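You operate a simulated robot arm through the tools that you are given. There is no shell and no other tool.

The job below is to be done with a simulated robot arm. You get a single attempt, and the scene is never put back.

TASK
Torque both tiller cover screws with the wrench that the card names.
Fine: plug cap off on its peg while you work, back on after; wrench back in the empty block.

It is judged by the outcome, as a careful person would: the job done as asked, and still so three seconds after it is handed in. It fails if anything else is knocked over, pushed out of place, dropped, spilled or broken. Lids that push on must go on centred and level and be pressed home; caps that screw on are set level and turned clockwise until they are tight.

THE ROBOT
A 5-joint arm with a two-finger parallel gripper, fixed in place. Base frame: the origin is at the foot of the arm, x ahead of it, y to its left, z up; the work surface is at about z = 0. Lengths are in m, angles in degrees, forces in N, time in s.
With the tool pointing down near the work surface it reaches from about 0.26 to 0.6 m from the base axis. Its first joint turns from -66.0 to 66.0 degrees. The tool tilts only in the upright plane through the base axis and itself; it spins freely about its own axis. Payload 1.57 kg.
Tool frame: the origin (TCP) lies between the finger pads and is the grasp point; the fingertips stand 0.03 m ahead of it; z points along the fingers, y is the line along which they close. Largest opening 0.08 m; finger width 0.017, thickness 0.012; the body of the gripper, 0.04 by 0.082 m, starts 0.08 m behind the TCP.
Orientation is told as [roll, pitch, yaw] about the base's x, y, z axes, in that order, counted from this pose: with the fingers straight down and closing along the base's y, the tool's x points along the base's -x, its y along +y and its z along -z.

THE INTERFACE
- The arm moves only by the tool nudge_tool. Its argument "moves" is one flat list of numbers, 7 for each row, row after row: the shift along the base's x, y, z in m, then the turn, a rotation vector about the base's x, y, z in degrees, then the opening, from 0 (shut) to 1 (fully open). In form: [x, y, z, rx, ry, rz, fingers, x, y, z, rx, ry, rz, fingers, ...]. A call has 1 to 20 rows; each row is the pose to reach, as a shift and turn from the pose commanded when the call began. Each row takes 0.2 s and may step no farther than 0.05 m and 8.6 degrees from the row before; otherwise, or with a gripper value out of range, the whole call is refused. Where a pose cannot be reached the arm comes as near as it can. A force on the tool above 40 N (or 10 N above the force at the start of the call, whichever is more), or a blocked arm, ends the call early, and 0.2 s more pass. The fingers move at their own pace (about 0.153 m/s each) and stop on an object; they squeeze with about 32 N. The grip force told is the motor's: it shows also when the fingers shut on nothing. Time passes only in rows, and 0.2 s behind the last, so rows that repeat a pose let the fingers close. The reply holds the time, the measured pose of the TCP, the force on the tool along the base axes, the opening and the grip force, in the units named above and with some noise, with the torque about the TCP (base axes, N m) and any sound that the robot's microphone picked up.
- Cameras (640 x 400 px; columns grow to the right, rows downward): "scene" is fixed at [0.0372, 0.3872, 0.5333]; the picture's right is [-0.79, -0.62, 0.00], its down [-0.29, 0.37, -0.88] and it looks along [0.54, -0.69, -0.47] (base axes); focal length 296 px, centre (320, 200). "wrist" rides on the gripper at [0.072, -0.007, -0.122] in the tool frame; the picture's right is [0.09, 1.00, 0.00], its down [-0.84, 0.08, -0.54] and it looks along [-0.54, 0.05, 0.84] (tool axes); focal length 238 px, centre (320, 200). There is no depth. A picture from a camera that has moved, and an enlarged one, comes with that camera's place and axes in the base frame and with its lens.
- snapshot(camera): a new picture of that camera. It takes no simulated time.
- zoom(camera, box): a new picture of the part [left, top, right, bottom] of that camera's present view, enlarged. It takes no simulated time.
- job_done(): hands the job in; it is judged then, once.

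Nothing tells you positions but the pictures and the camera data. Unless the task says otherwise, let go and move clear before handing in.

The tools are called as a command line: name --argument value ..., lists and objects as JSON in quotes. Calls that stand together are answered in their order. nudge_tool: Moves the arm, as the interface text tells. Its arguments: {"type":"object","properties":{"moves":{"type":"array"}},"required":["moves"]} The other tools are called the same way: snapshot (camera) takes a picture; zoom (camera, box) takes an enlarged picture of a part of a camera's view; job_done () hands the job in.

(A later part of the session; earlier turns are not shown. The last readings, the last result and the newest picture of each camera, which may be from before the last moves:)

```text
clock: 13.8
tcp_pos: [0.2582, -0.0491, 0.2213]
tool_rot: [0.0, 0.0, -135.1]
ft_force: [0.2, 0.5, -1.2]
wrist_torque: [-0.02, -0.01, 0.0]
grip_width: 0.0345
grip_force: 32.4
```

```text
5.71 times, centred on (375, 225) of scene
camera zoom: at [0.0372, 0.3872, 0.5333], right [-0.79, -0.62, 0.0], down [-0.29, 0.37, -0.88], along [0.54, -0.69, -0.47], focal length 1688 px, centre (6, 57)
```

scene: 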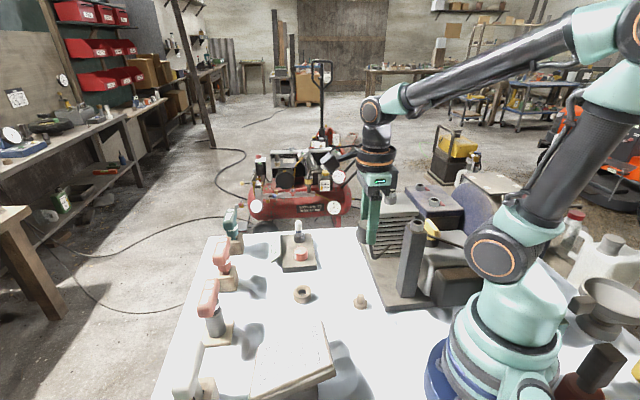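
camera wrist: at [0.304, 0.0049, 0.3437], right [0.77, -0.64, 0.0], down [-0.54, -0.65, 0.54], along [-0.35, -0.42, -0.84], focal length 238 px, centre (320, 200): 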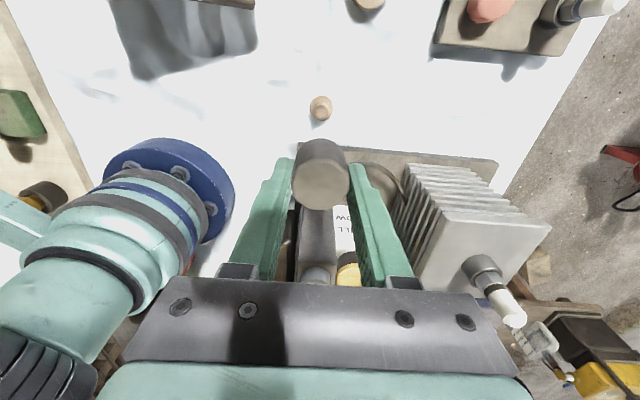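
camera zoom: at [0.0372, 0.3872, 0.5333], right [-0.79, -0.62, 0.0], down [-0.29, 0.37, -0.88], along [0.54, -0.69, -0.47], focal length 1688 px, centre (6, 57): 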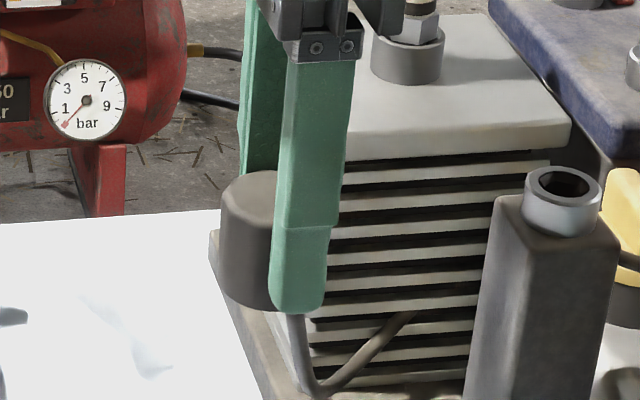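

The cap is centred in the fingers (axis within ~1–2 mm of the TCP) with its bottom about 4 cm below the TCP. I'll shift slightly over the peg and lower to just above it, then check alignment from both cameras.

nudge_tool --moves '[0.0027, 0.0005, -0.04, 0, 0, 0, 0.3, 0.0027, 0.0005, -0.08, 0, 0, 0, 0.3, 0.0027, 0.0005, -0.115, 0, 0, 0, 0.3, 0.0027, 0.0005, -0.115, 0, 0, 0, 0.3]'

snapshot --camera "wrist"

zoom --camera "scene" --box '[320, 230, 400, 320]'

zoom --camera "wrist" --box '[270, 110, 370, 220]'

```text
clock: 14.8
tcp_pos: [0.262, -0.049, 0.1087]
tool_rot: [0.0, 0.0, -135.1]
ft_force: [0.1, -0.4, -0.1]
wrist_torque: [0.0, 0.0, 0.02]
grip_width: 0.0343
grip_force: 32.3
```

```text
taken
camera wrist: at [0.3073, 0.0064, 0.2298], right [0.77, -0.64, 0.0], down [-0.54, -0.65, 0.54], along [-0.35, -0.42, -0.84], focal length 238 px, centre (320, 200)
```

wrist: 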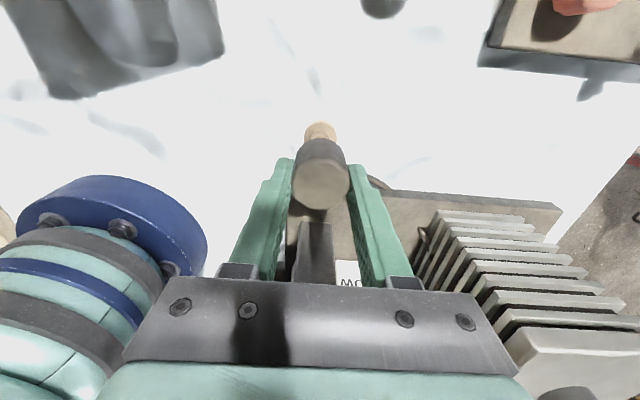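

```text
4.44 times, centred on (360, 275) of scene
camera zoom: at [0.0372, 0.3872, 0.5333], right [-0.79, -0.62, 0.0], down [-0.29, 0.37, -0.88], along [0.54, -0.69, -0.47], focal length 1313 px, centre (142, -133)
```

zoom: 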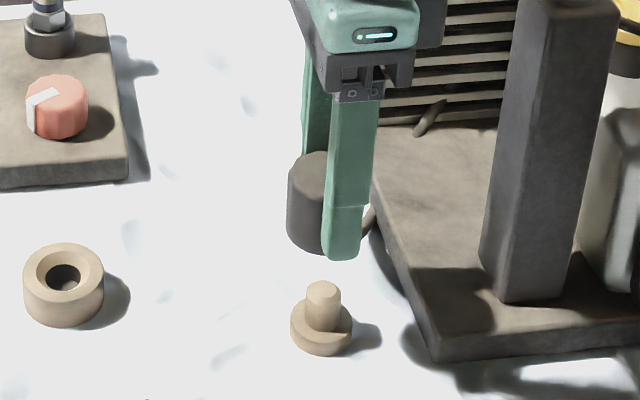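

```text
3.64 times, centred on (320, 165) of wrist
camera zoom: at [0.3073, 0.0064, 0.2298], right [0.77, -0.64, 0.0], down [-0.54, -0.65, 0.54], along [-0.35, -0.42, -0.84], focal length 867 px, centre (320, 327)
```

zoom: 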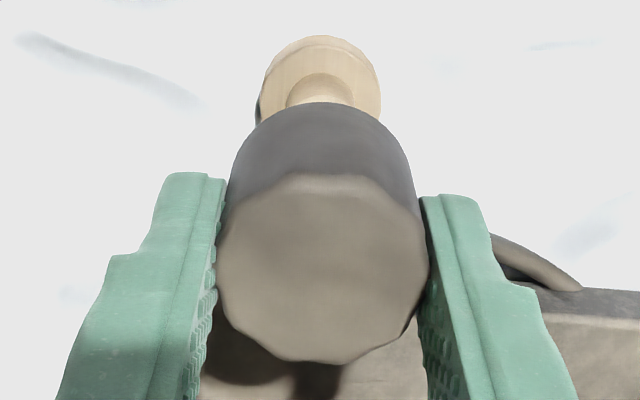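

Both views agree the cap is within about 1 mm of the peg axis. I'll lower onto the peg gradually, watching force.

nudge_tool --moves '[-0.0003, -0.0002, -0.02, 0, 0, 0, 0.3, -0.0003, -0.0002, -0.03, 0, 0, 0, 0.3, -0.0003, -0.0002, -0.036, 0, 0, 0, 0.3, -0.0003, -0.0002, -0.042, 0, 0, 0, 0.3, -0.0003, -0.0002, -0.042, 0, 0, 0, 0.3]'

zoom --camera "scene" --box '[320, 230, 400, 320]'

zoom --camera "wrist" --box '[270, 110, 370, 220]'

```text
clock: 16.0
tcp_pos: [0.2636, -0.0464, 0.0642]
tool_rot: [0.0, 0.2, -135.0]
ft_force: [0.7, 0.2, -0.1]
wrist_torque: [0.02, -0.01, -0.02]
grip_width: 0.0343
grip_force: 31.7
```

```text
4.44 times, centred on (360, 275) of scene
camera zoom: at [0.0372, 0.3872, 0.5333], right [-0.79, -0.62, 0.0], down [-0.29, 0.37, -0.88], along [0.54, -0.69, -0.47], focal length 1313 px, centre (142, -133)
```

zoom: 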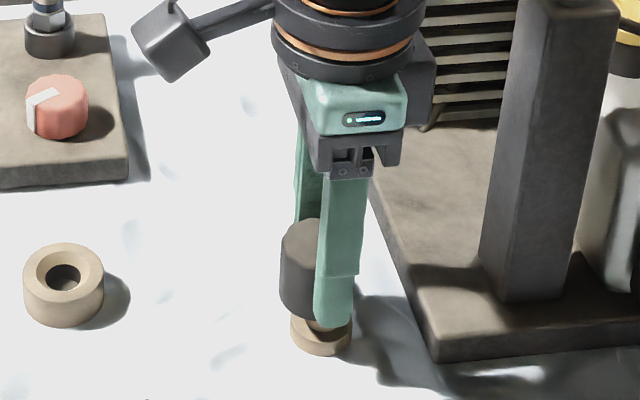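

```text
3.64 times, centred on (320, 165) of wrist
camera zoom: at [0.308, 0.0072, 0.1864], right [0.77, -0.64, 0.0], down [-0.54, -0.65, 0.54], along [-0.35, -0.42, -0.84], focal length 867 px, centre (320, 327)
```

zoom: 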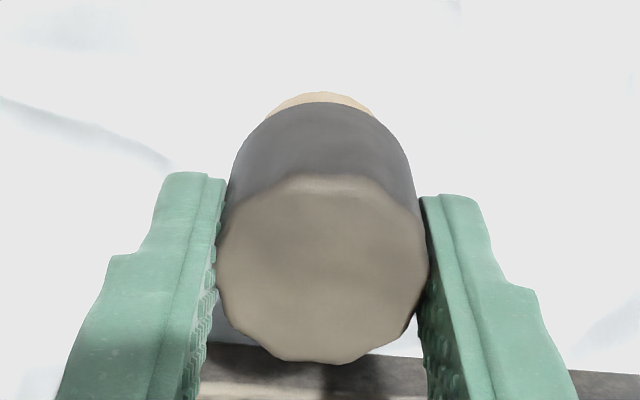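

No contact force yet and the cap's lower rim is just around the peg tip, but it looks 1–2 mm too far toward the camera side. I'll nudge it back and check that the arm follows.

nudge_tool --moves '[-0.0015, -0.0015, 0, 0, 0, 0, 0.3, -0.0015, -0.0015, 0, 0, 0, 0, 0.3]'

zoom --camera "scene" --box '[335, 260, 385, 320]'

zoom --camera "wrist" --box '[270, 110, 370, 220]'

```text
clock: 16.6
tcp_pos: [0.261, -0.0486, 0.0654]
tool_rot: [0.0, 0.0, -135.0]
ft_force: [1.0, 0.5, 0.1]
wrist_torque: [0.04, 0.02, 0.01]
grip_width: 0.0344
grip_force: 32.0
```

```text
6.67 times, centred on (360, 290) of scene
camera zoom: at [0.0372, 0.3872, 0.5333], right [-0.79, -0.62, 0.0], down [-0.29, 0.37, -0.88], along [0.54, -0.69, -0.47], focal length 1970 px, centre (53, -400)
```

zoom: 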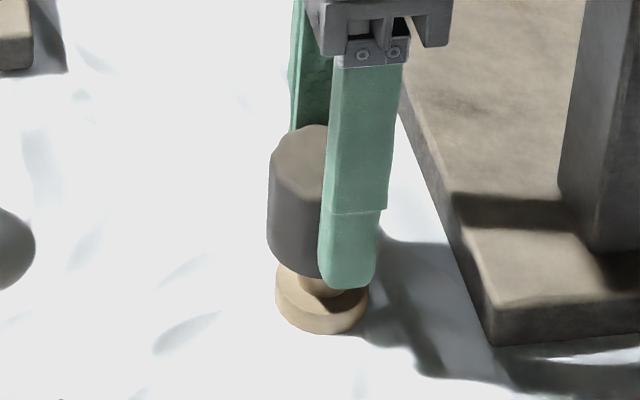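

```text
3.64 times, centred on (320, 165) of wrist
camera zoom: at [0.3064, 0.0051, 0.1869], right [0.77, -0.64, 0.0], down [-0.54, -0.65, 0.54], along [-0.35, -0.42, -0.84], focal length 867 px, centre (320, 327)
```

zoom: 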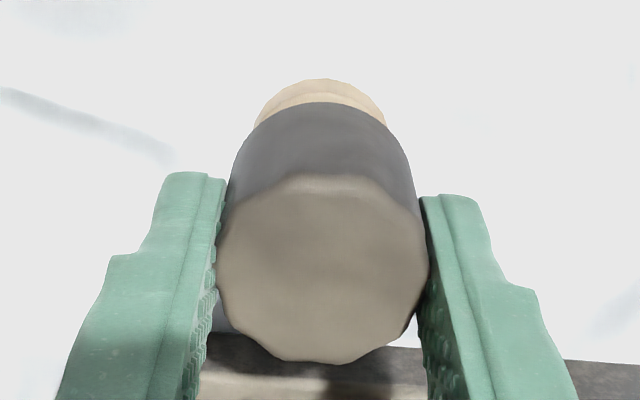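

Aligned within about 1 mm now. Continuing down until the cap meets the peg's shoulder.

nudge_tool --moves '[0, 0, -0.004, 0, 0, 0, 0.3, 0, 0, -0.008, 0, 0, 0, 0.3, 0, 0, -0.011, 0, 0, 0, 0.3, 0, 0, -0.014, 0, 0, 0, 0.3, 0, 0, -0.014, 0, 0, 0, 0.3]'

zoom --camera "scene" --box '[335, 260, 385, 320]'

zoom --camera "wrist" --box '[270, 110, 370, 220]'

```text
clock: 17.8
tcp_pos: [0.2609, -0.0492, 0.051]
tool_rot: [-0.2, 0.0, -135.2]
ft_force: [-9.2, -8.3, 1.4]
wrist_torque: [-0.22, 0.25, -0.01]
grip_width: 0.0341
grip_force: 32.2
```

```text
6.67 times, centred on (360, 290) of scene
camera zoom: at [0.0372, 0.3872, 0.5333], right [-0.79, -0.62, 0.0], down [-0.29, 0.37, -0.88], along [0.54, -0.69, -0.47], focal length 1970 px, centre (53, -400)
```

zoom: 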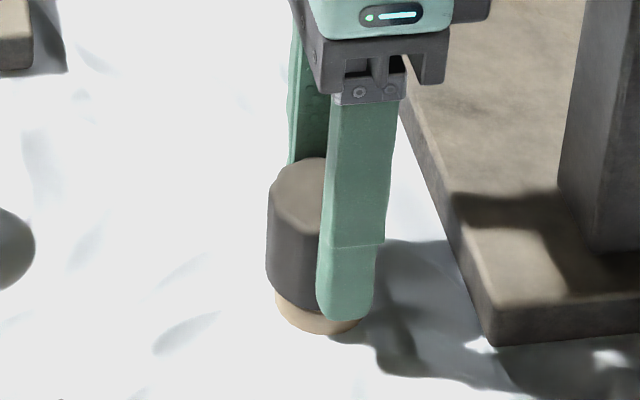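

```text
3.64 times, centred on (320, 165) of wrist
camera zoom: at [0.3064, 0.0049, 0.1723], right [0.77, -0.64, 0.0], down [-0.54, -0.65, 0.54], along [-0.35, -0.42, -0.84], focal length 867 px, centre (320, 327)
```

zoom: 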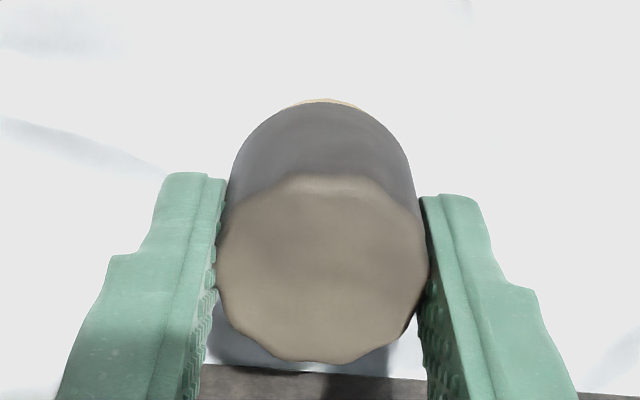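

The cap is nearly on the shoulder; a side force of about 12 N toward −x,−y shows it's ~1 mm off, so I'll shift that way to relieve it.

nudge_tool --moves '[-0.0008, -0.0007, 0, 0, 0, 0, 0.3, -0.0008, -0.0007, 0, 0, 0, 0, 0.3]'

```text
clock: 18.4
tcp_pos: [0.2613, -0.0508, 0.0516]
tool_rot: [0.0, 0.1, -135.0]
ft_force: [-0.9, -1.3, -1.2]
wrist_torque: [-0.05, 0.02, -0.06]
grip_width: 0.0343
grip_force: 32.0
```

Side force is gone. Lowering the last few millimetres to feel the shoulder.

nudge_tool --moves '[0, 0, -0.002, 0, 0, 0, 0.3, 0, 0, -0.004, 0, 0, 0, 0.3, 0, 0, -0.004, 0, 0, 0, 0.3]'

zoom --camera "scene" --box '[335, 260, 385, 320]'

```text
clock: 19.2
tcp_pos: [0.261, -0.0499, 0.0479]
tool_rot: [0.1, 0.0, -135.1]
ft_force: [0.4, -0.1, -0.3]
wrist_torque: [0.02, 0.02, -0.03]
grip_width: 0.0342
grip_force: 31.9
```

```text
6.67 times, centred on (360, 290) of scene
camera zoom: at [0.0372, 0.3872, 0.5333], right [-0.79, -0.62, 0.0], down [-0.29, 0.37, -0.88], along [0.54, -0.69, -0.47], focal length 1970 px, centre (53, -400)
```

zoom: 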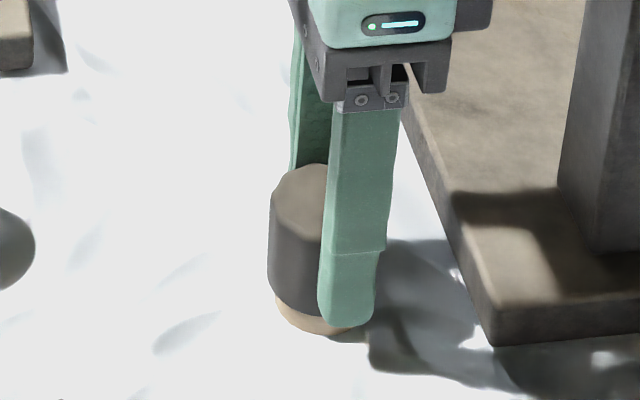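

nudge_tool --moves '[0, 0, -0.002, 0, 0, 0, 0.3, 0, 0, -0.004, 0, 0, 0, 0.3, 0, 0, -0.006, 0, 0, 0, 0.3]'

zoom --camera "scene" --box '[335, 260, 385, 320]'

```text
clock: 20.0
tcp_pos: [0.2618, -0.05, 0.0416]
tool_rot: [0.1, 0.1, -135.2]
ft_force: [-1.5, 1.6, 10.3]
wrist_torque: [0.1, 0.09, 0.03]
grip_width: 0.0342
grip_force: 32.4
stopped in row 3: the force on the tool passed its limit at 48 N (the readings are from after the stop); the commanded pose is now the measured one
```

```text
6.67 times, centred on (360, 290) of scene
camera zoom: at [0.0372, 0.3872, 0.5333], right [-0.79, -0.62, 0.0], down [-0.29, 0.37, -0.88], along [0.54, -0.69, -0.47], focal length 1970 px, centre (53, -400)
```

zoom: 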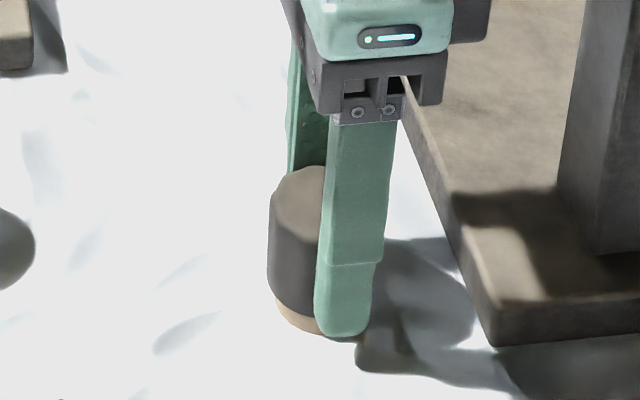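

The cap is seated down on the peg's shoulder (firm contact). Releasing and rising straight up.

nudge_tool --moves '[0, 0, 0, 0, 0, 0, 0.8, 0, 0, 0, 0, 0, 0, 0.8, 0, 0, 0, 0, 0, 0, 0.8, 0, 0, 0.03, 0, 0, 0, 0.8, 0, 0, 0.07, 0, 0, 0, 0.8, 0, 0, 0.115, 0, 0, 0, 0.8, 0, 0, 0.16, 0, 0, 0, 1, 0, 0, 0.2, 0, 0, 0, 1, 0, 0, 0.2, 0, 0, 0, 1]'

snapshot --camera "wrist"

zoom --camera "scene" --box '[320, 190, 440, 320]'

```text
clock: 22.0
tcp_pos: [0.2599, -0.0492, 0.2426]
tool_rot: [0.1, 0.1, -135.0]
ft_force: [0.1, -0.1, -0.1]
wrist_torque: [0.0, 0.0, -0.02]
grip_width: 0.08
grip_force: 0.0
```

```text
taken
camera wrist: at [0.3055, 0.0055, 0.3648], right [0.77, -0.64, 0.0], down [-0.54, -0.65, 0.54], along [-0.34, -0.42, -0.84], focal length 238 px, centre (320, 200)
```

wrist: 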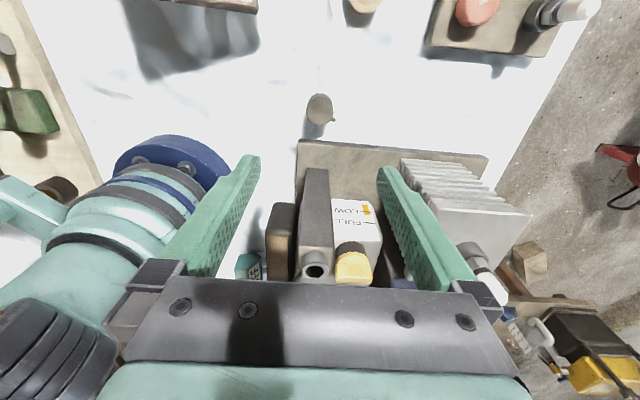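

```text
3.08 times, centred on (380, 255) of scene
camera zoom: at [0.0372, 0.3872, 0.5333], right [-0.79, -0.62, 0.0], down [-0.29, 0.37, -0.88], along [0.54, -0.69, -0.47], focal length 909 px, centre (135, 31)
```

zoom: 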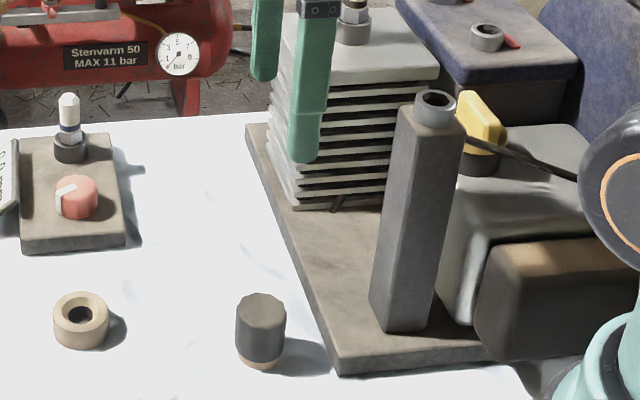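

The cap stands on the peg. A quick close look, then on to the wrench.

zoom --camera "wrist" --box '[270, 70, 370, 150]'

zoom --camera "scene" --box '[335, 260, 385, 320]'

```text
5.00 times, centred on (320, 110) of wrist
camera zoom: at [0.3055, 0.0055, 0.3648], right [0.77, -0.64, 0.0], down [-0.54, -0.65, 0.54], along [-0.34, -0.42, -0.84], focal length 1192 px, centre (320, 650)
```

zoom: 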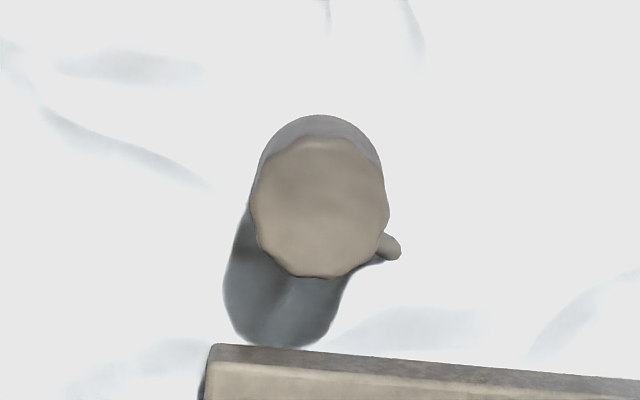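

```text
6.67 times, centred on (360, 290) of scene
camera zoom: at [0.0372, 0.3872, 0.5333], right [-0.79, -0.62, 0.0], down [-0.29, 0.37, -0.88], along [0.54, -0.69, -0.47], focal length 1970 px, centre (53, -400)
```

zoom: 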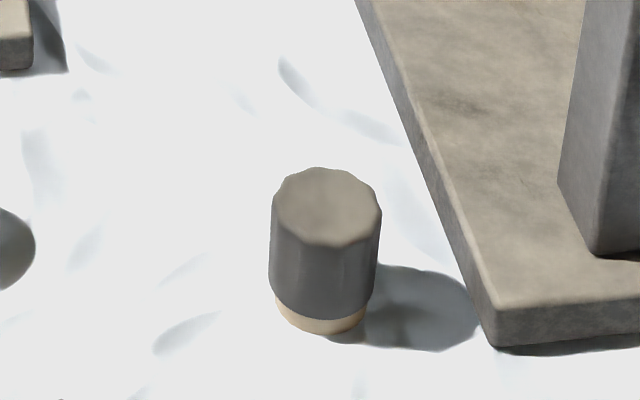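

Cap is level on the peg. Now I'll swing out above the 6 Nm wrench near (0.554,0.098), spinning to yaw −45° so the fingers close across its handle.

nudge_tool --moves '[0.0245, 0.0123, 0.004, 0, 0, 7.5, 1, 0.049, 0.0246, 0.008, 0, 0, 15, 1, 0.0735, 0.0369, 0.012, 0, 0, 22.5, 1, 0.098, 0.0492, 0.016, 0, 0, 30, 1, 0.1225, 0.0615, 0.02, 0, 0, 37.5, 1, 0.147, 0.0738, 0.02, 0, 0, 45, 1, 0.1715, 0.0861, 0.02, 0, 0, 52.5, 1, 0.196, 0.0984, 0.02, 0, 0, 60, 1, 0.2205, 0.1107, 0.02, 0, 0, 67.5, 1, 0.245, 0.123, 0.02, 0, 0, 75, 1, 0.2695, 0.1353, 0.02, 0, 0, 82.5, 1, 0.294, 0.1475, 0.02, 0, 0, 90, 1, 0.294, 0.1475, 0.02, 0, 0, 90, 1]'

snapshot --camera "wrist"

snapshot --camera "scene"

```text
clock: 24.8
tcp_pos: [0.5545, 0.0975, 0.2627]
tool_rot: [0.1, 0.0, -45.0]
ft_force: [-0.1, -0.1, -0.3]
wrist_torque: [0.03, 0.0, -0.02]
grip_width: 0.0798
grip_force: 0.1
```

```text
taken
camera wrist: at [0.4969, 0.1425, 0.3843], right [0.64, 0.77, 0.0], down [0.65, -0.54, 0.54], along [0.42, -0.35, -0.84], focal length 238 px, centre (320, 200)
```

wrist: 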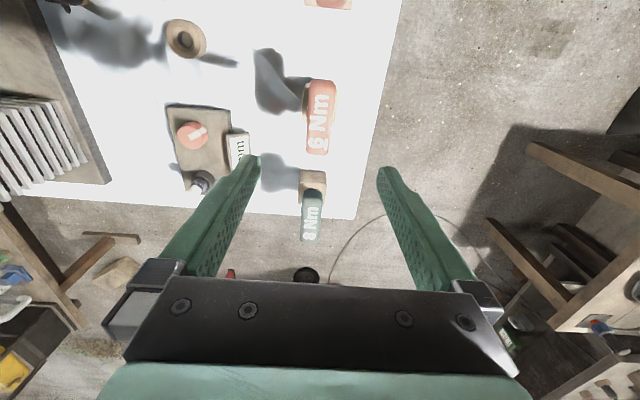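

```text
taken
```

scene: 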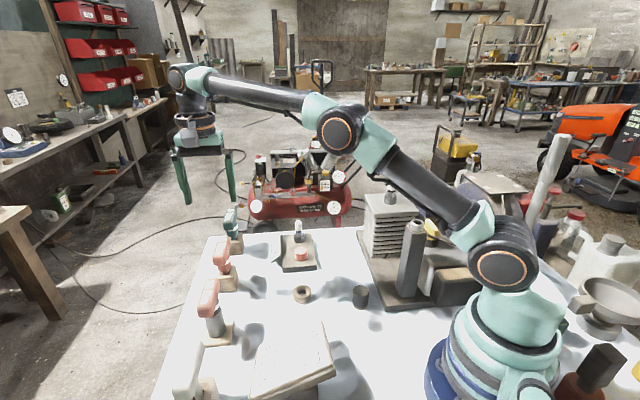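

zoom --camera "wrist" --box '[260, 70, 380, 170]'

zoom --camera "wrist" --box '[270, 160, 350, 250]'

```text
4.00 times, centred on (320, 120) of wrist
camera zoom: at [0.4969, 0.1425, 0.3843], right [0.64, 0.77, 0.0], down [0.65, -0.54, 0.54], along [0.42, -0.35, -0.84], focal length 953 px, centre (320, 520)
```

zoom: 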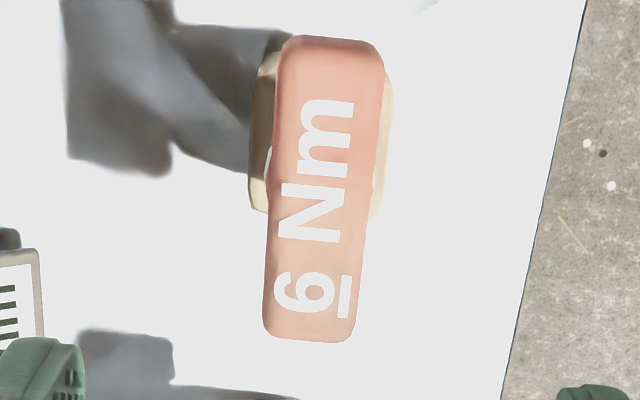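

```text
4.44 times, centred on (310, 205) of wrist
camera zoom: at [0.4969, 0.1425, 0.3843], right [0.64, 0.77, 0.0], down [0.65, -0.54, 0.54], along [0.42, -0.35, -0.84], focal length 1059 px, centre (364, 178)
```

zoom: 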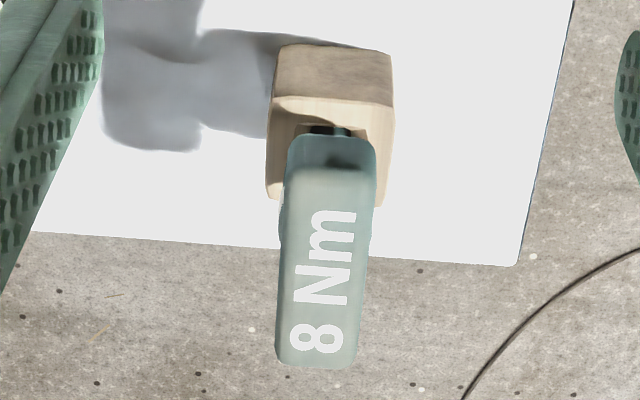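

zoom --camera "scene" --box '[200, 232, 250, 296]'

```text
6.25 times, centred on (225, 264) of scene
camera zoom: at [0.0372, 0.3872, 0.5333], right [-0.79, -0.62, 0.0], down [-0.29, 0.37, -0.88], along [0.54, -0.69, -0.47], focal length 1847 px, centre (914, -200)
```

zoom: 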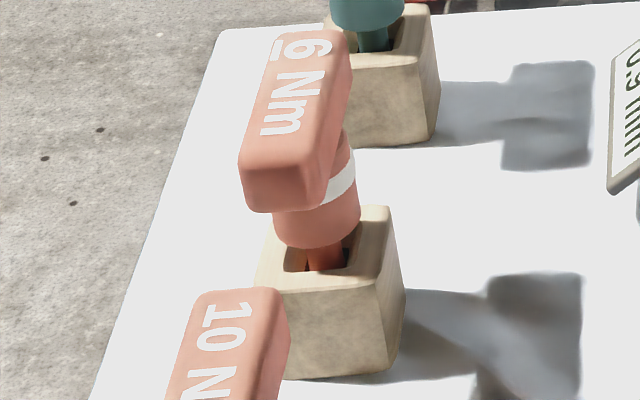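

The handle's centre is about (0.5495,0.099), top z≈0.116, bar 25 mm wide and ~18 mm thick, with a wider 32 mm collar below. I'll grip only the bar with the fingertips so the collar doesn't get in the way.

nudge_tool --moves '[-0.0032, 0.0025, -0.04, 0, 0, 0, 1, -0.0032, 0.0025, -0.08, 0, 0, 0, 1, -0.0032, 0.0025, -0.115, 0, 0, 0, 1, -0.0032, 0.0025, -0.132, 0, 0, 0, 1, -0.0032, 0.0025, -0.132, 0, 0, 0, 1]'

snapshot --camera "wrist"

zoom --camera "scene" --box '[180, 190, 280, 300]'

```text
clock: 26.0
tcp_pos: [0.551, 0.0997, 0.1303]
tool_rot: [-0.1, 0.0, -45.1]
ft_force: [0.0, -0.1, -0.6]
wrist_torque: [0.01, 0.02, -0.03]
grip_width: 0.0798
grip_force: 0.1
```

```text
taken
camera wrist: at [0.494, 0.1452, 0.2516], right [0.64, 0.77, 0.0], down [0.65, -0.54, 0.54], along [0.42, -0.35, -0.84], focal length 238 px, centre (320, 200)
```

wrist: 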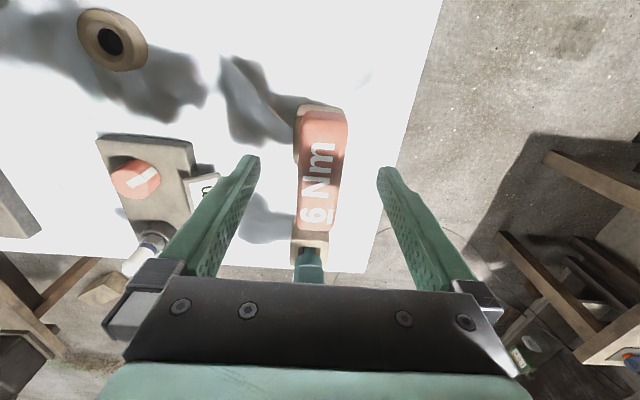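

```text
3.64 times, centred on (230, 245) of scene
camera zoom: at [0.0372, 0.3872, 0.5333], right [-0.79, -0.62, 0.0], down [-0.29, 0.37, -0.88], along [0.54, -0.69, -0.47], focal length 1074 px, centre (647, 36)
```

zoom: 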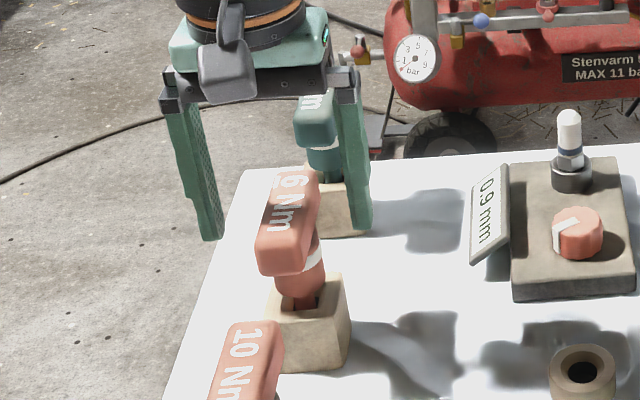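

zoom --camera "wrist" --box '[250, 90, 400, 260]'

zoom --camera "scene" --box '[220, 210, 280, 270]'

```text
2.35 times, centred on (325, 175) of wrist
camera zoom: at [0.494, 0.1452, 0.2516], right [0.64, 0.77, 0.0], down [0.65, -0.54, 0.54], along [0.42, -0.35, -0.84], focal length 561 px, centre (308, 259)
```

zoom: 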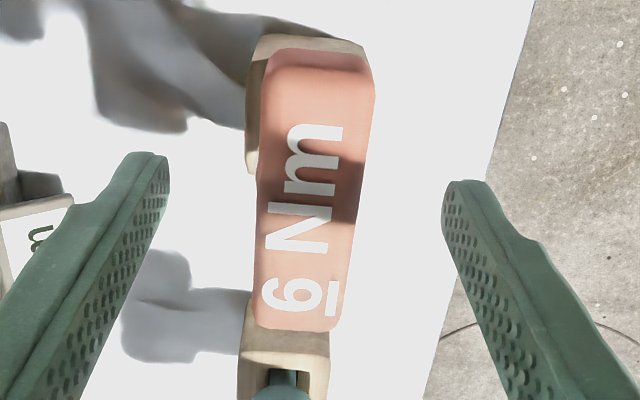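

```text
6.67 times, centred on (250, 240) of scene
camera zoom: at [0.0372, 0.3872, 0.5333], right [-0.79, -0.62, 0.0], down [-0.29, 0.37, -0.88], along [0.54, -0.69, -0.47], focal length 1970 px, centre (787, -67)
```

zoom: 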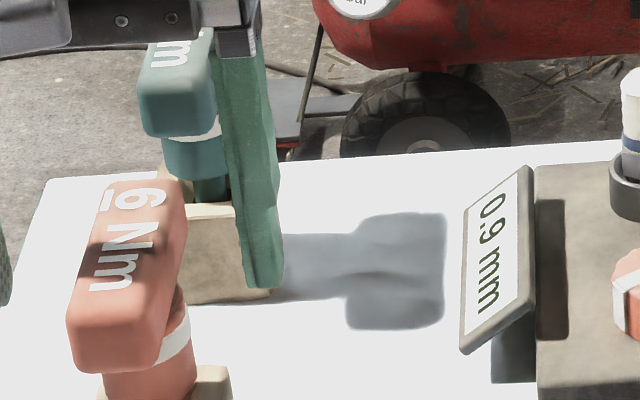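

Fingers straddle the "6 Nm" bar symmetrically with tips about at its underside. Closing.

nudge_tool --moves '[0, 0, 0, 0, 0, 0, 0.2, 0, 0, 0, 0, 0, 0, 0.2, 0, 0, 0, 0, 0, 0, 0.2]'

zoom --camera "wrist" --box '[250, 90, 400, 260]'

zoom --camera "scene" --box '[190, 210, 260, 290]'

```text
clock: 26.8
tcp_pos: [0.5513, 0.0991, 0.13]
tool_rot: [0.0, 0.0, -44.9]
ft_force: [-0.2, -0.7, 0.0]
wrist_torque: [0.05, -0.03, -0.01]
grip_width: 0.0275
grip_force: 32.0
```

```text
2.35 times, centred on (325, 175) of wrist
camera zoom: at [0.494, 0.1452, 0.2519], right [0.64, 0.77, 0.0], down [0.65, -0.54, 0.54], along [0.42, -0.35, -0.84], focal length 561 px, centre (308, 259)
```

zoom: 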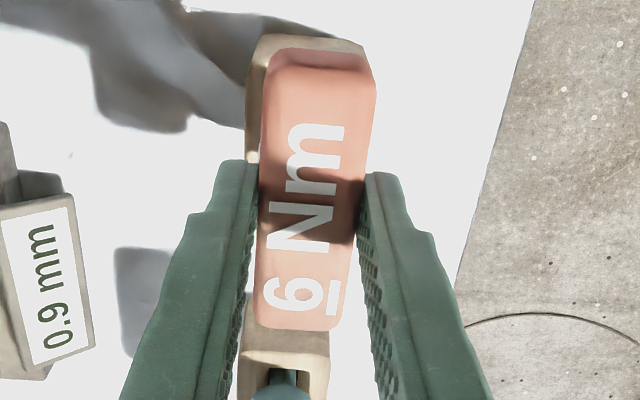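

```text
5.00 times, centred on (225, 250) of scene
camera zoom: at [0.0372, 0.3872, 0.5333], right [-0.79, -0.62, 0.0], down [-0.29, 0.37, -0.88], along [0.54, -0.69, -0.47], focal length 1477 px, centre (795, -50)
```

zoom: 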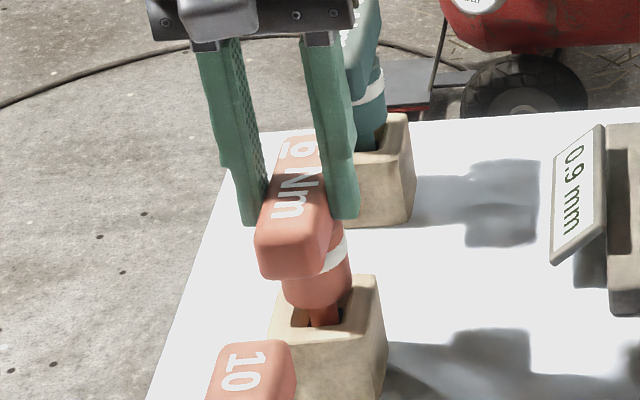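

Gripped at 27.5 mm. Lifting straight out of the block, noting the seated pose (0.5498,0.0992,0.1298, yaw −45°) for the return.

nudge_tool --moves '[0, 0, 0.005, 0, 0, 0, 0.2, 0, 0, 0.012, 0, 0, 0, 0.2, 0, 0, 0.022, 0, 0, 0, 0.2, 0, 0, 0.035, 0, 0, 0, 0.2, 0, 0, 0.055, 0, 0, 0, 0.2, 0, 0, 0.08, 0, 0, 0, 0.2, 0, 0, 0.11, 0, 0, 0, 0.2, 0, 0, 0.14, 0, 0, 0, 0.2, 0, 0, 0.14, 0, 0, 0, 0.2]'

snapshot --camera "wrist"

zoom --camera "scene" --box '[180, 140, 280, 290]'

```text
clock: 28.8
tcp_pos: [0.5505, 0.0999, 0.2695]
tool_rot: [0.0, 0.0, -45.0]
ft_force: [-0.5, 0.1, -2.2]
wrist_torque: [0.02, -0.02, 0.01]
grip_width: 0.0277
grip_force: 31.7
```

```text
taken
camera wrist: at [0.4941, 0.1449, 0.3919], right [0.64, 0.77, 0.0], down [0.65, -0.54, 0.54], along [0.42, -0.35, -0.84], focal length 238 px, centre (320, 200)
```

wrist: 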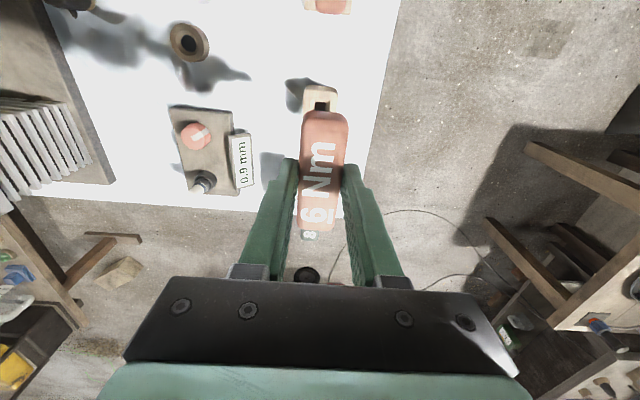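

```text
2.67 times, centred on (230, 215) of scene
camera zoom: at [0.0372, 0.3872, 0.5333], right [-0.79, -0.62, 0.0], down [-0.29, 0.37, -0.88], along [0.54, -0.69, -0.47], focal length 788 px, centre (560, 160)
```

zoom: 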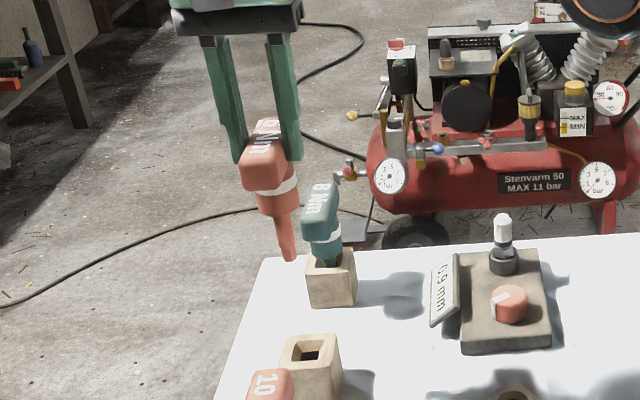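

The wrench is out with its short hex bit visible. Zooming to measure the bit and block hole.

zoom --camera "scene" --box '[255, 175, 315, 245]'

zoom --camera "scene" --box '[205, 160, 245, 300]'

zoom --camera "wrist" --box '[280, 70, 370, 250]'

zoom --camera "scene" --box '[240, 170, 300, 245]'

```text
5.71 times, centred on (285, 210) of scene
camera zoom: at [0.0372, 0.3872, 0.5333], right [-0.79, -0.62, 0.0], down [-0.29, 0.37, -0.88], along [0.54, -0.69, -0.47], focal length 1688 px, centre (520, 143)
```

zoom: 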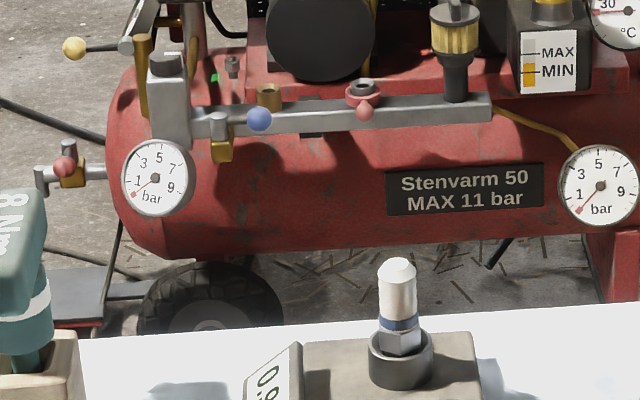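

```text
2.86 times, centred on (225, 230) of scene
camera zoom: at [0.0372, 0.3872, 0.5333], right [-0.79, -0.62, 0.0], down [-0.29, 0.37, -0.88], along [0.54, -0.69, -0.47], focal length 844 px, centre (591, 114)
```

zoom: 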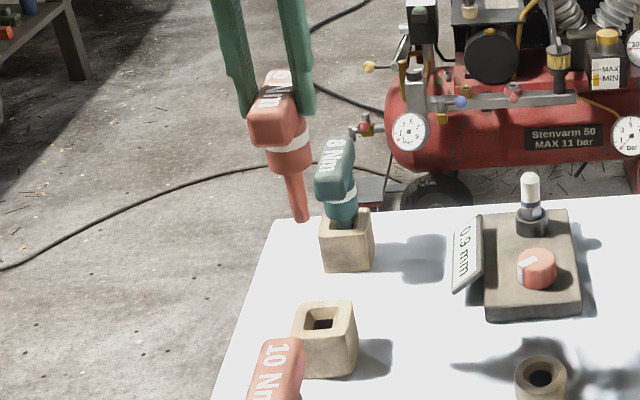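

```text
2.22 times, centred on (325, 160) of wrist
camera zoom: at [0.4941, 0.1449, 0.3919], right [0.64, 0.77, 0.0], down [0.65, -0.54, 0.54], along [0.42, -0.35, -0.84], focal length 530 px, centre (309, 289)
```

zoom: 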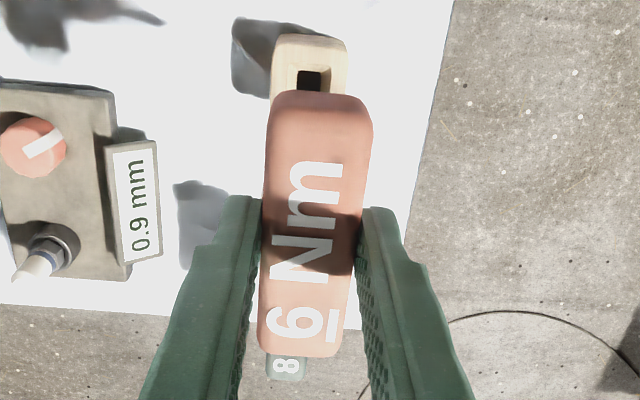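

```text
5.33 times, centred on (270, 208) of scene
camera zoom: at [0.0372, 0.3872, 0.5333], right [-0.79, -0.62, 0.0], down [-0.29, 0.37, -0.88], along [0.54, -0.69, -0.47], focal length 1576 px, centre (587, 160)
```

zoom: 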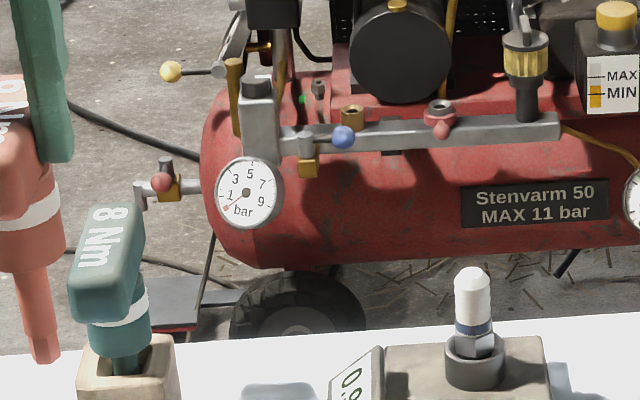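

zoom --camera "scene" --box '[180, 165, 276, 225]'

zoom --camera "scene" --box '[180, 255, 276, 315]'

zoom --camera "wrist" --box '[260, 95, 380, 245]'

```text
6.67 times, centred on (228, 195) of scene
camera zoom: at [0.0372, 0.3872, 0.5333], right [-0.79, -0.62, 0.0], down [-0.29, 0.37, -0.88], along [0.54, -0.69, -0.47], focal length 1970 px, centre (933, 233)
```

zoom: 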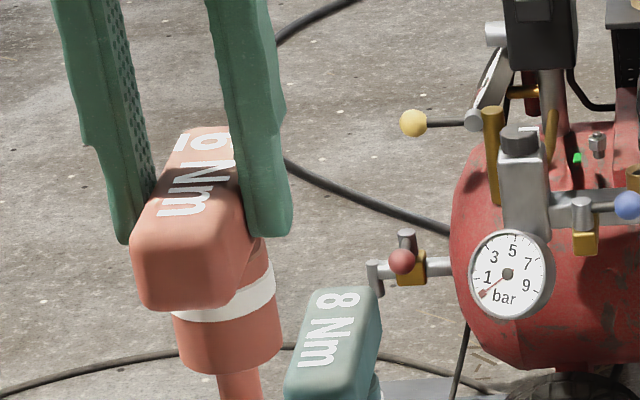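

```text
6.67 times, centred on (228, 285) of scene
camera zoom: at [0.0372, 0.3872, 0.5333], right [-0.79, -0.62, 0.0], down [-0.29, 0.37, -0.88], along [0.54, -0.69, -0.47], focal length 1970 px, centre (933, -367)
```

zoom: 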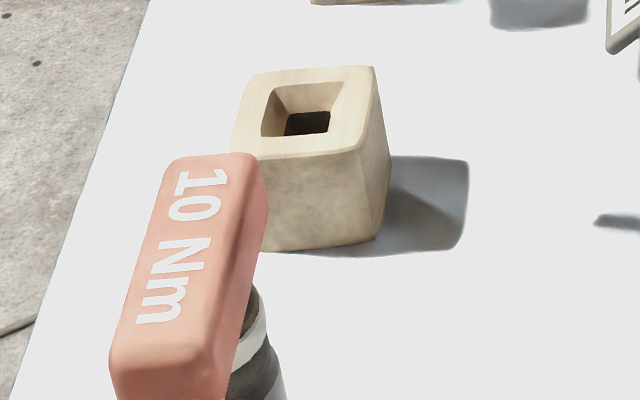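

```text
2.67 times, centred on (320, 170) of wrist
camera zoom: at [0.4941, 0.1449, 0.3919], right [0.64, 0.77, 0.0], down [0.65, -0.54, 0.54], along [0.42, -0.35, -0.84], focal length 636 px, centre (320, 280)
```

zoom: 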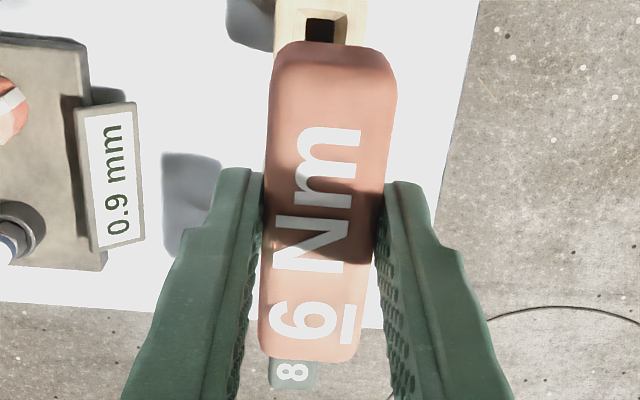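

zoom --camera "wrist" --box '[250, 90, 400, 260]'

```text
2.35 times, centred on (325, 175) of wrist
camera zoom: at [0.4941, 0.1449, 0.3919], right [0.64, 0.77, 0.0], down [0.65, -0.54, 0.54], along [0.42, -0.35, -0.84], focal length 561 px, centre (308, 259)
```

zoom: 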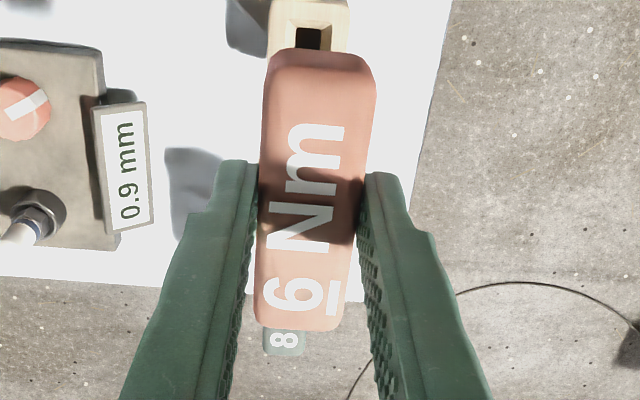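

The wrench is held exactly as it sat in the block, with the bit tip about 0.125 m below the TCP. I'll carry it high over to screw A (≈0.2685,-0.3615) and look down from above.

nudge_tool --moves '[-0.0235, -0.0384, 0.0175, 0, 0, 0, 0.2, -0.047, -0.0768, 0.035, 0, 0, 0, 0.2, -0.0705, -0.1152, 0.0525, 0, 0, 0, 0.2, -0.094, -0.1536, 0.07, 0, 0, 0, 0.2, -0.1175, -0.192, 0.0875, 0, 0, 0, 0.2, -0.141, -0.2304, 0.105, 0, 0, 0, 0.2, -0.1645, -0.2688, 0.1225, 0, 0, 0, 0.2, -0.188, -0.3072, 0.14, 0, 0, 0, 0.2, -0.2115, -0.3456, 0.1575, 0, 0, 0, 0.2, -0.235, -0.384, 0.175, 0, 0, 0, 0.2, -0.2585, -0.4224, 0.1925, 0, 0, 0, 0.2, -0.2815, -0.4605, 0.21, 0, 0, 0, 0.2, -0.2815, -0.4605, 0.21, 0, 0, 0, 0.2]'

snapshot --camera "wrist"

snapshot --camera "scene"

```text
clock: 31.6
tcp_pos: [0.2663, -0.3517, 0.4692]
tool_rot: [0.0, -0.1, -44.9]
ft_force: [0.3, 1.1, -1.9]
wrist_torque: [-0.01, 0.01, 0.02]
grip_width: 0.0274
grip_force: 31.8
out of reach, approached as far as the arm can: row 12, 13
```

```text
taken
camera wrist: at [0.2091, -0.3063, 0.5921], right [0.64, 0.77, 0.0], down [0.65, -0.54, 0.54], along [0.42, -0.35, -0.84], focal length 238 px, centre (320, 200)
```

wrist: 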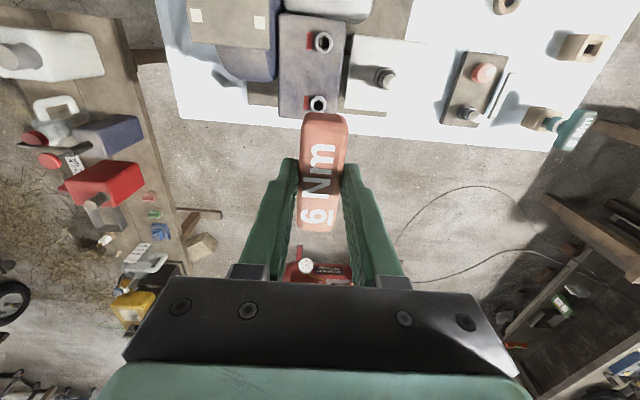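

```text
taken
```

scene: 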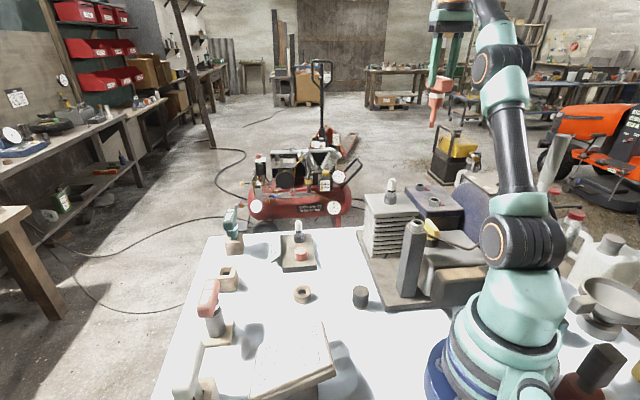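

The screws are visible just beyond the handle's near end. Zooming to measure screw A and its socket orientation.

zoom --camera "wrist" --box '[290, 20, 370, 120]'

zoom --camera "wrist" --box '[300, 85, 340, 115]'

zoom --camera "scene" --box '[405, 60, 469, 140]'

```text
4.00 times, centred on (330, 70) of wrist
camera zoom: at [0.2091, -0.3063, 0.5921], right [0.64, 0.77, 0.0], down [0.65, -0.54, 0.54], along [0.42, -0.35, -0.84], focal length 953 px, centre (280, 720)
```

zoom: 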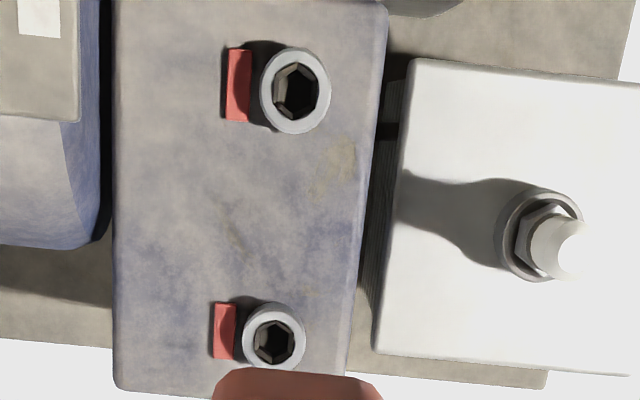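

```text
13.33 times, centred on (320, 100) of wrist
camera zoom: at [0.2091, -0.3063, 0.5921], right [0.64, 0.77, 0.0], down [0.65, -0.54, 0.54], along [0.42, -0.35, -0.84], focal length 3178 px, centre (320, 1533)
```

zoom: 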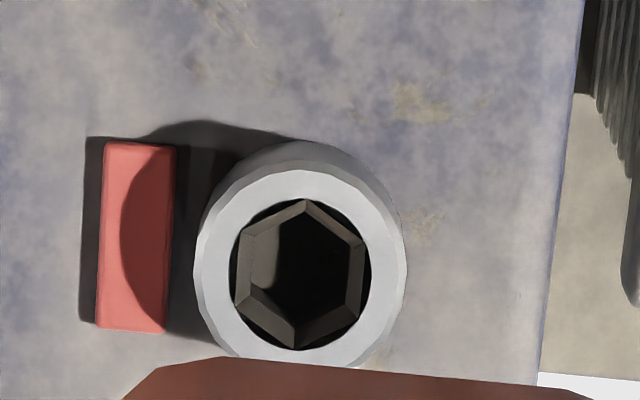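

```text
5.00 times, centred on (437, 100) of scene
camera zoom: at [0.0372, 0.3871, 0.5333], right [-0.79, -0.62, 0.0], down [-0.29, 0.37, -0.88], along [0.54, -0.69, -0.47], focal length 1477 px, centre (-265, 700)
```

zoom: 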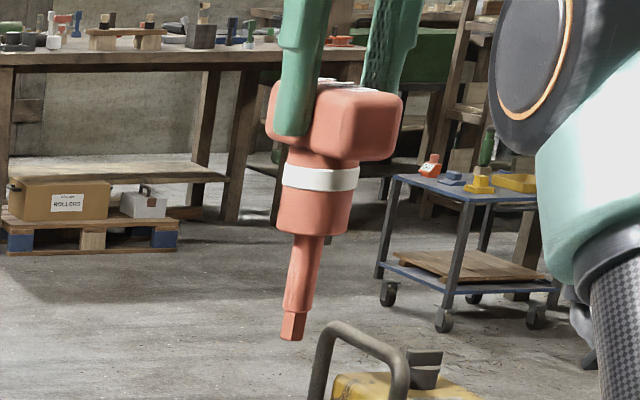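

Socket hex on screw A has a vertex pointing along the handle direction. Let me zoom hard on the bit to see its hex orientation.

zoom --camera "scene" --box '[420, 108, 444, 132]'

zoom --camera "wrist" --box '[310, 25, 340, 55]'

```text
16.00 times, centred on (432, 120) of scene
camera zoom: at [0.0372, 0.3871, 0.5333], right [-0.79, -0.62, 0.0], down [-0.29, 0.37, -0.88], along [0.54, -0.69, -0.47], focal length 4728 px, centre (-1472, 1480)
```

zoom: 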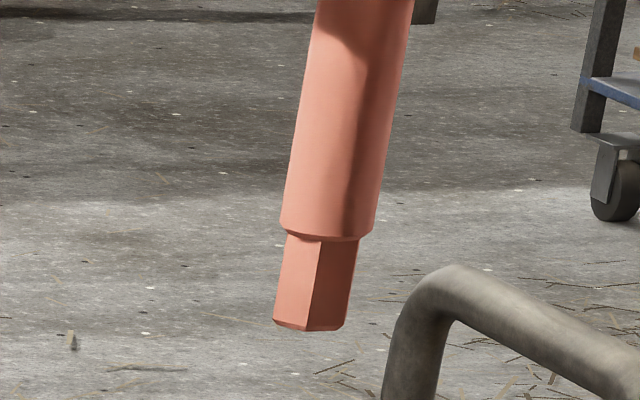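

```text
13.33 times, centred on (325, 40) of wrist
camera zoom: at [0.2091, -0.3063, 0.5921], right [0.64, 0.77, 0.0], down [0.65, -0.54, 0.54], along [0.42, -0.35, -0.84], focal length 3178 px, centre (253, 2333)
```

zoom: 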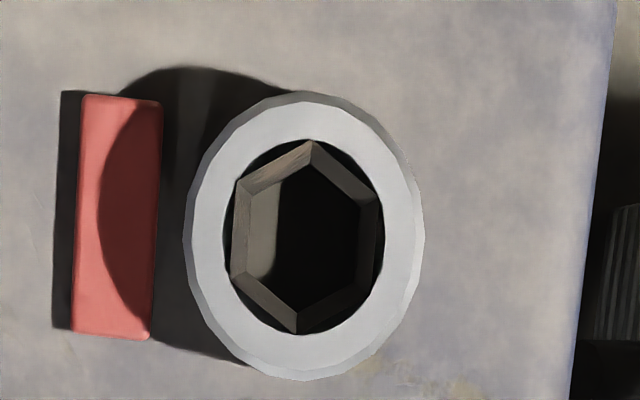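

Bit vertices are perpendicular to the handle while the sockets' vertices lie along it, so I need a 30° turn (yaw −15°) before inserting. Refined screws: A≈(0.2689,-0.3595,0.1835), B≈(0.2089,-0.2989,0.1835). I'll turn and come down partway.

nudge_tool --moves '[0, 0, -0.03, 0, 0, 7.5, 0.2, 0, 0, -0.06, 0, 0, 15, 0.2, 0, 0, -0.08, 0, 0, 22.5, 0.2, 0, 0, -0.1, 0, 0, 30, 0.2, 0, 0, -0.1, 0, 0, 30, 0.2]'

snapshot --camera "wrist"

zoom --camera "scene" --box '[390, 90, 470, 220]'

```text
clock: 32.8
tcp_pos: [0.2647, -0.3508, 0.3687]
tool_rot: [0.2, 0.0, -14.9]
ft_force: [-1.0, 0.9, -1.6]
wrist_torque: [-0.01, -0.07, 0.02]
grip_width: 0.0276
grip_force: 31.6
```

```text
taken
camera wrist: at [0.1926, -0.3398, 0.491], right [0.17, 0.99, 0.0], down [0.83, -0.14, 0.54], along [0.53, -0.09, -0.84], focal length 238 px, centre (320, 200)
```

wrist: 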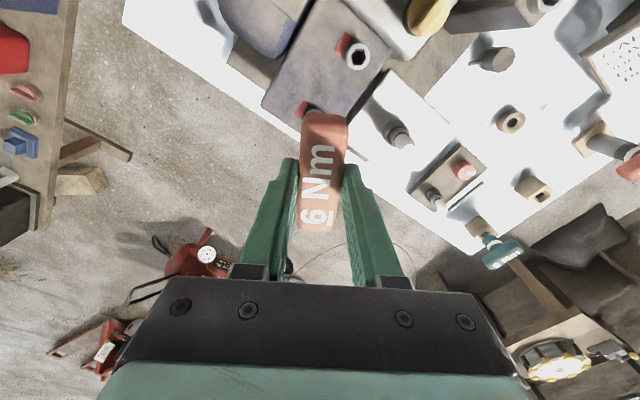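

```text
3.08 times, centred on (430, 155) of scene
camera zoom: at [0.0372, 0.3871, 0.5333], right [-0.79, -0.62, 0.0], down [-0.29, 0.37, -0.88], along [0.54, -0.69, -0.47], focal length 909 px, centre (-18, 338)
```

zoom: 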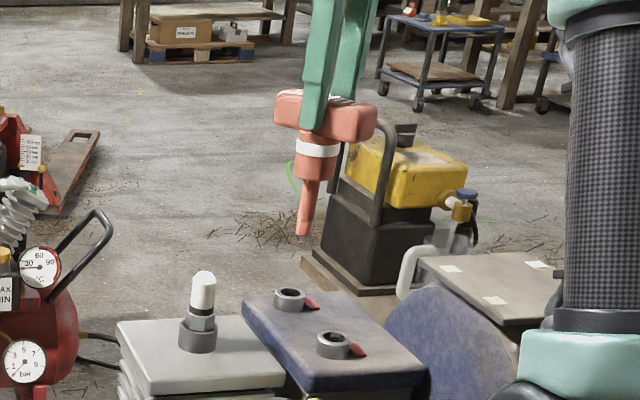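

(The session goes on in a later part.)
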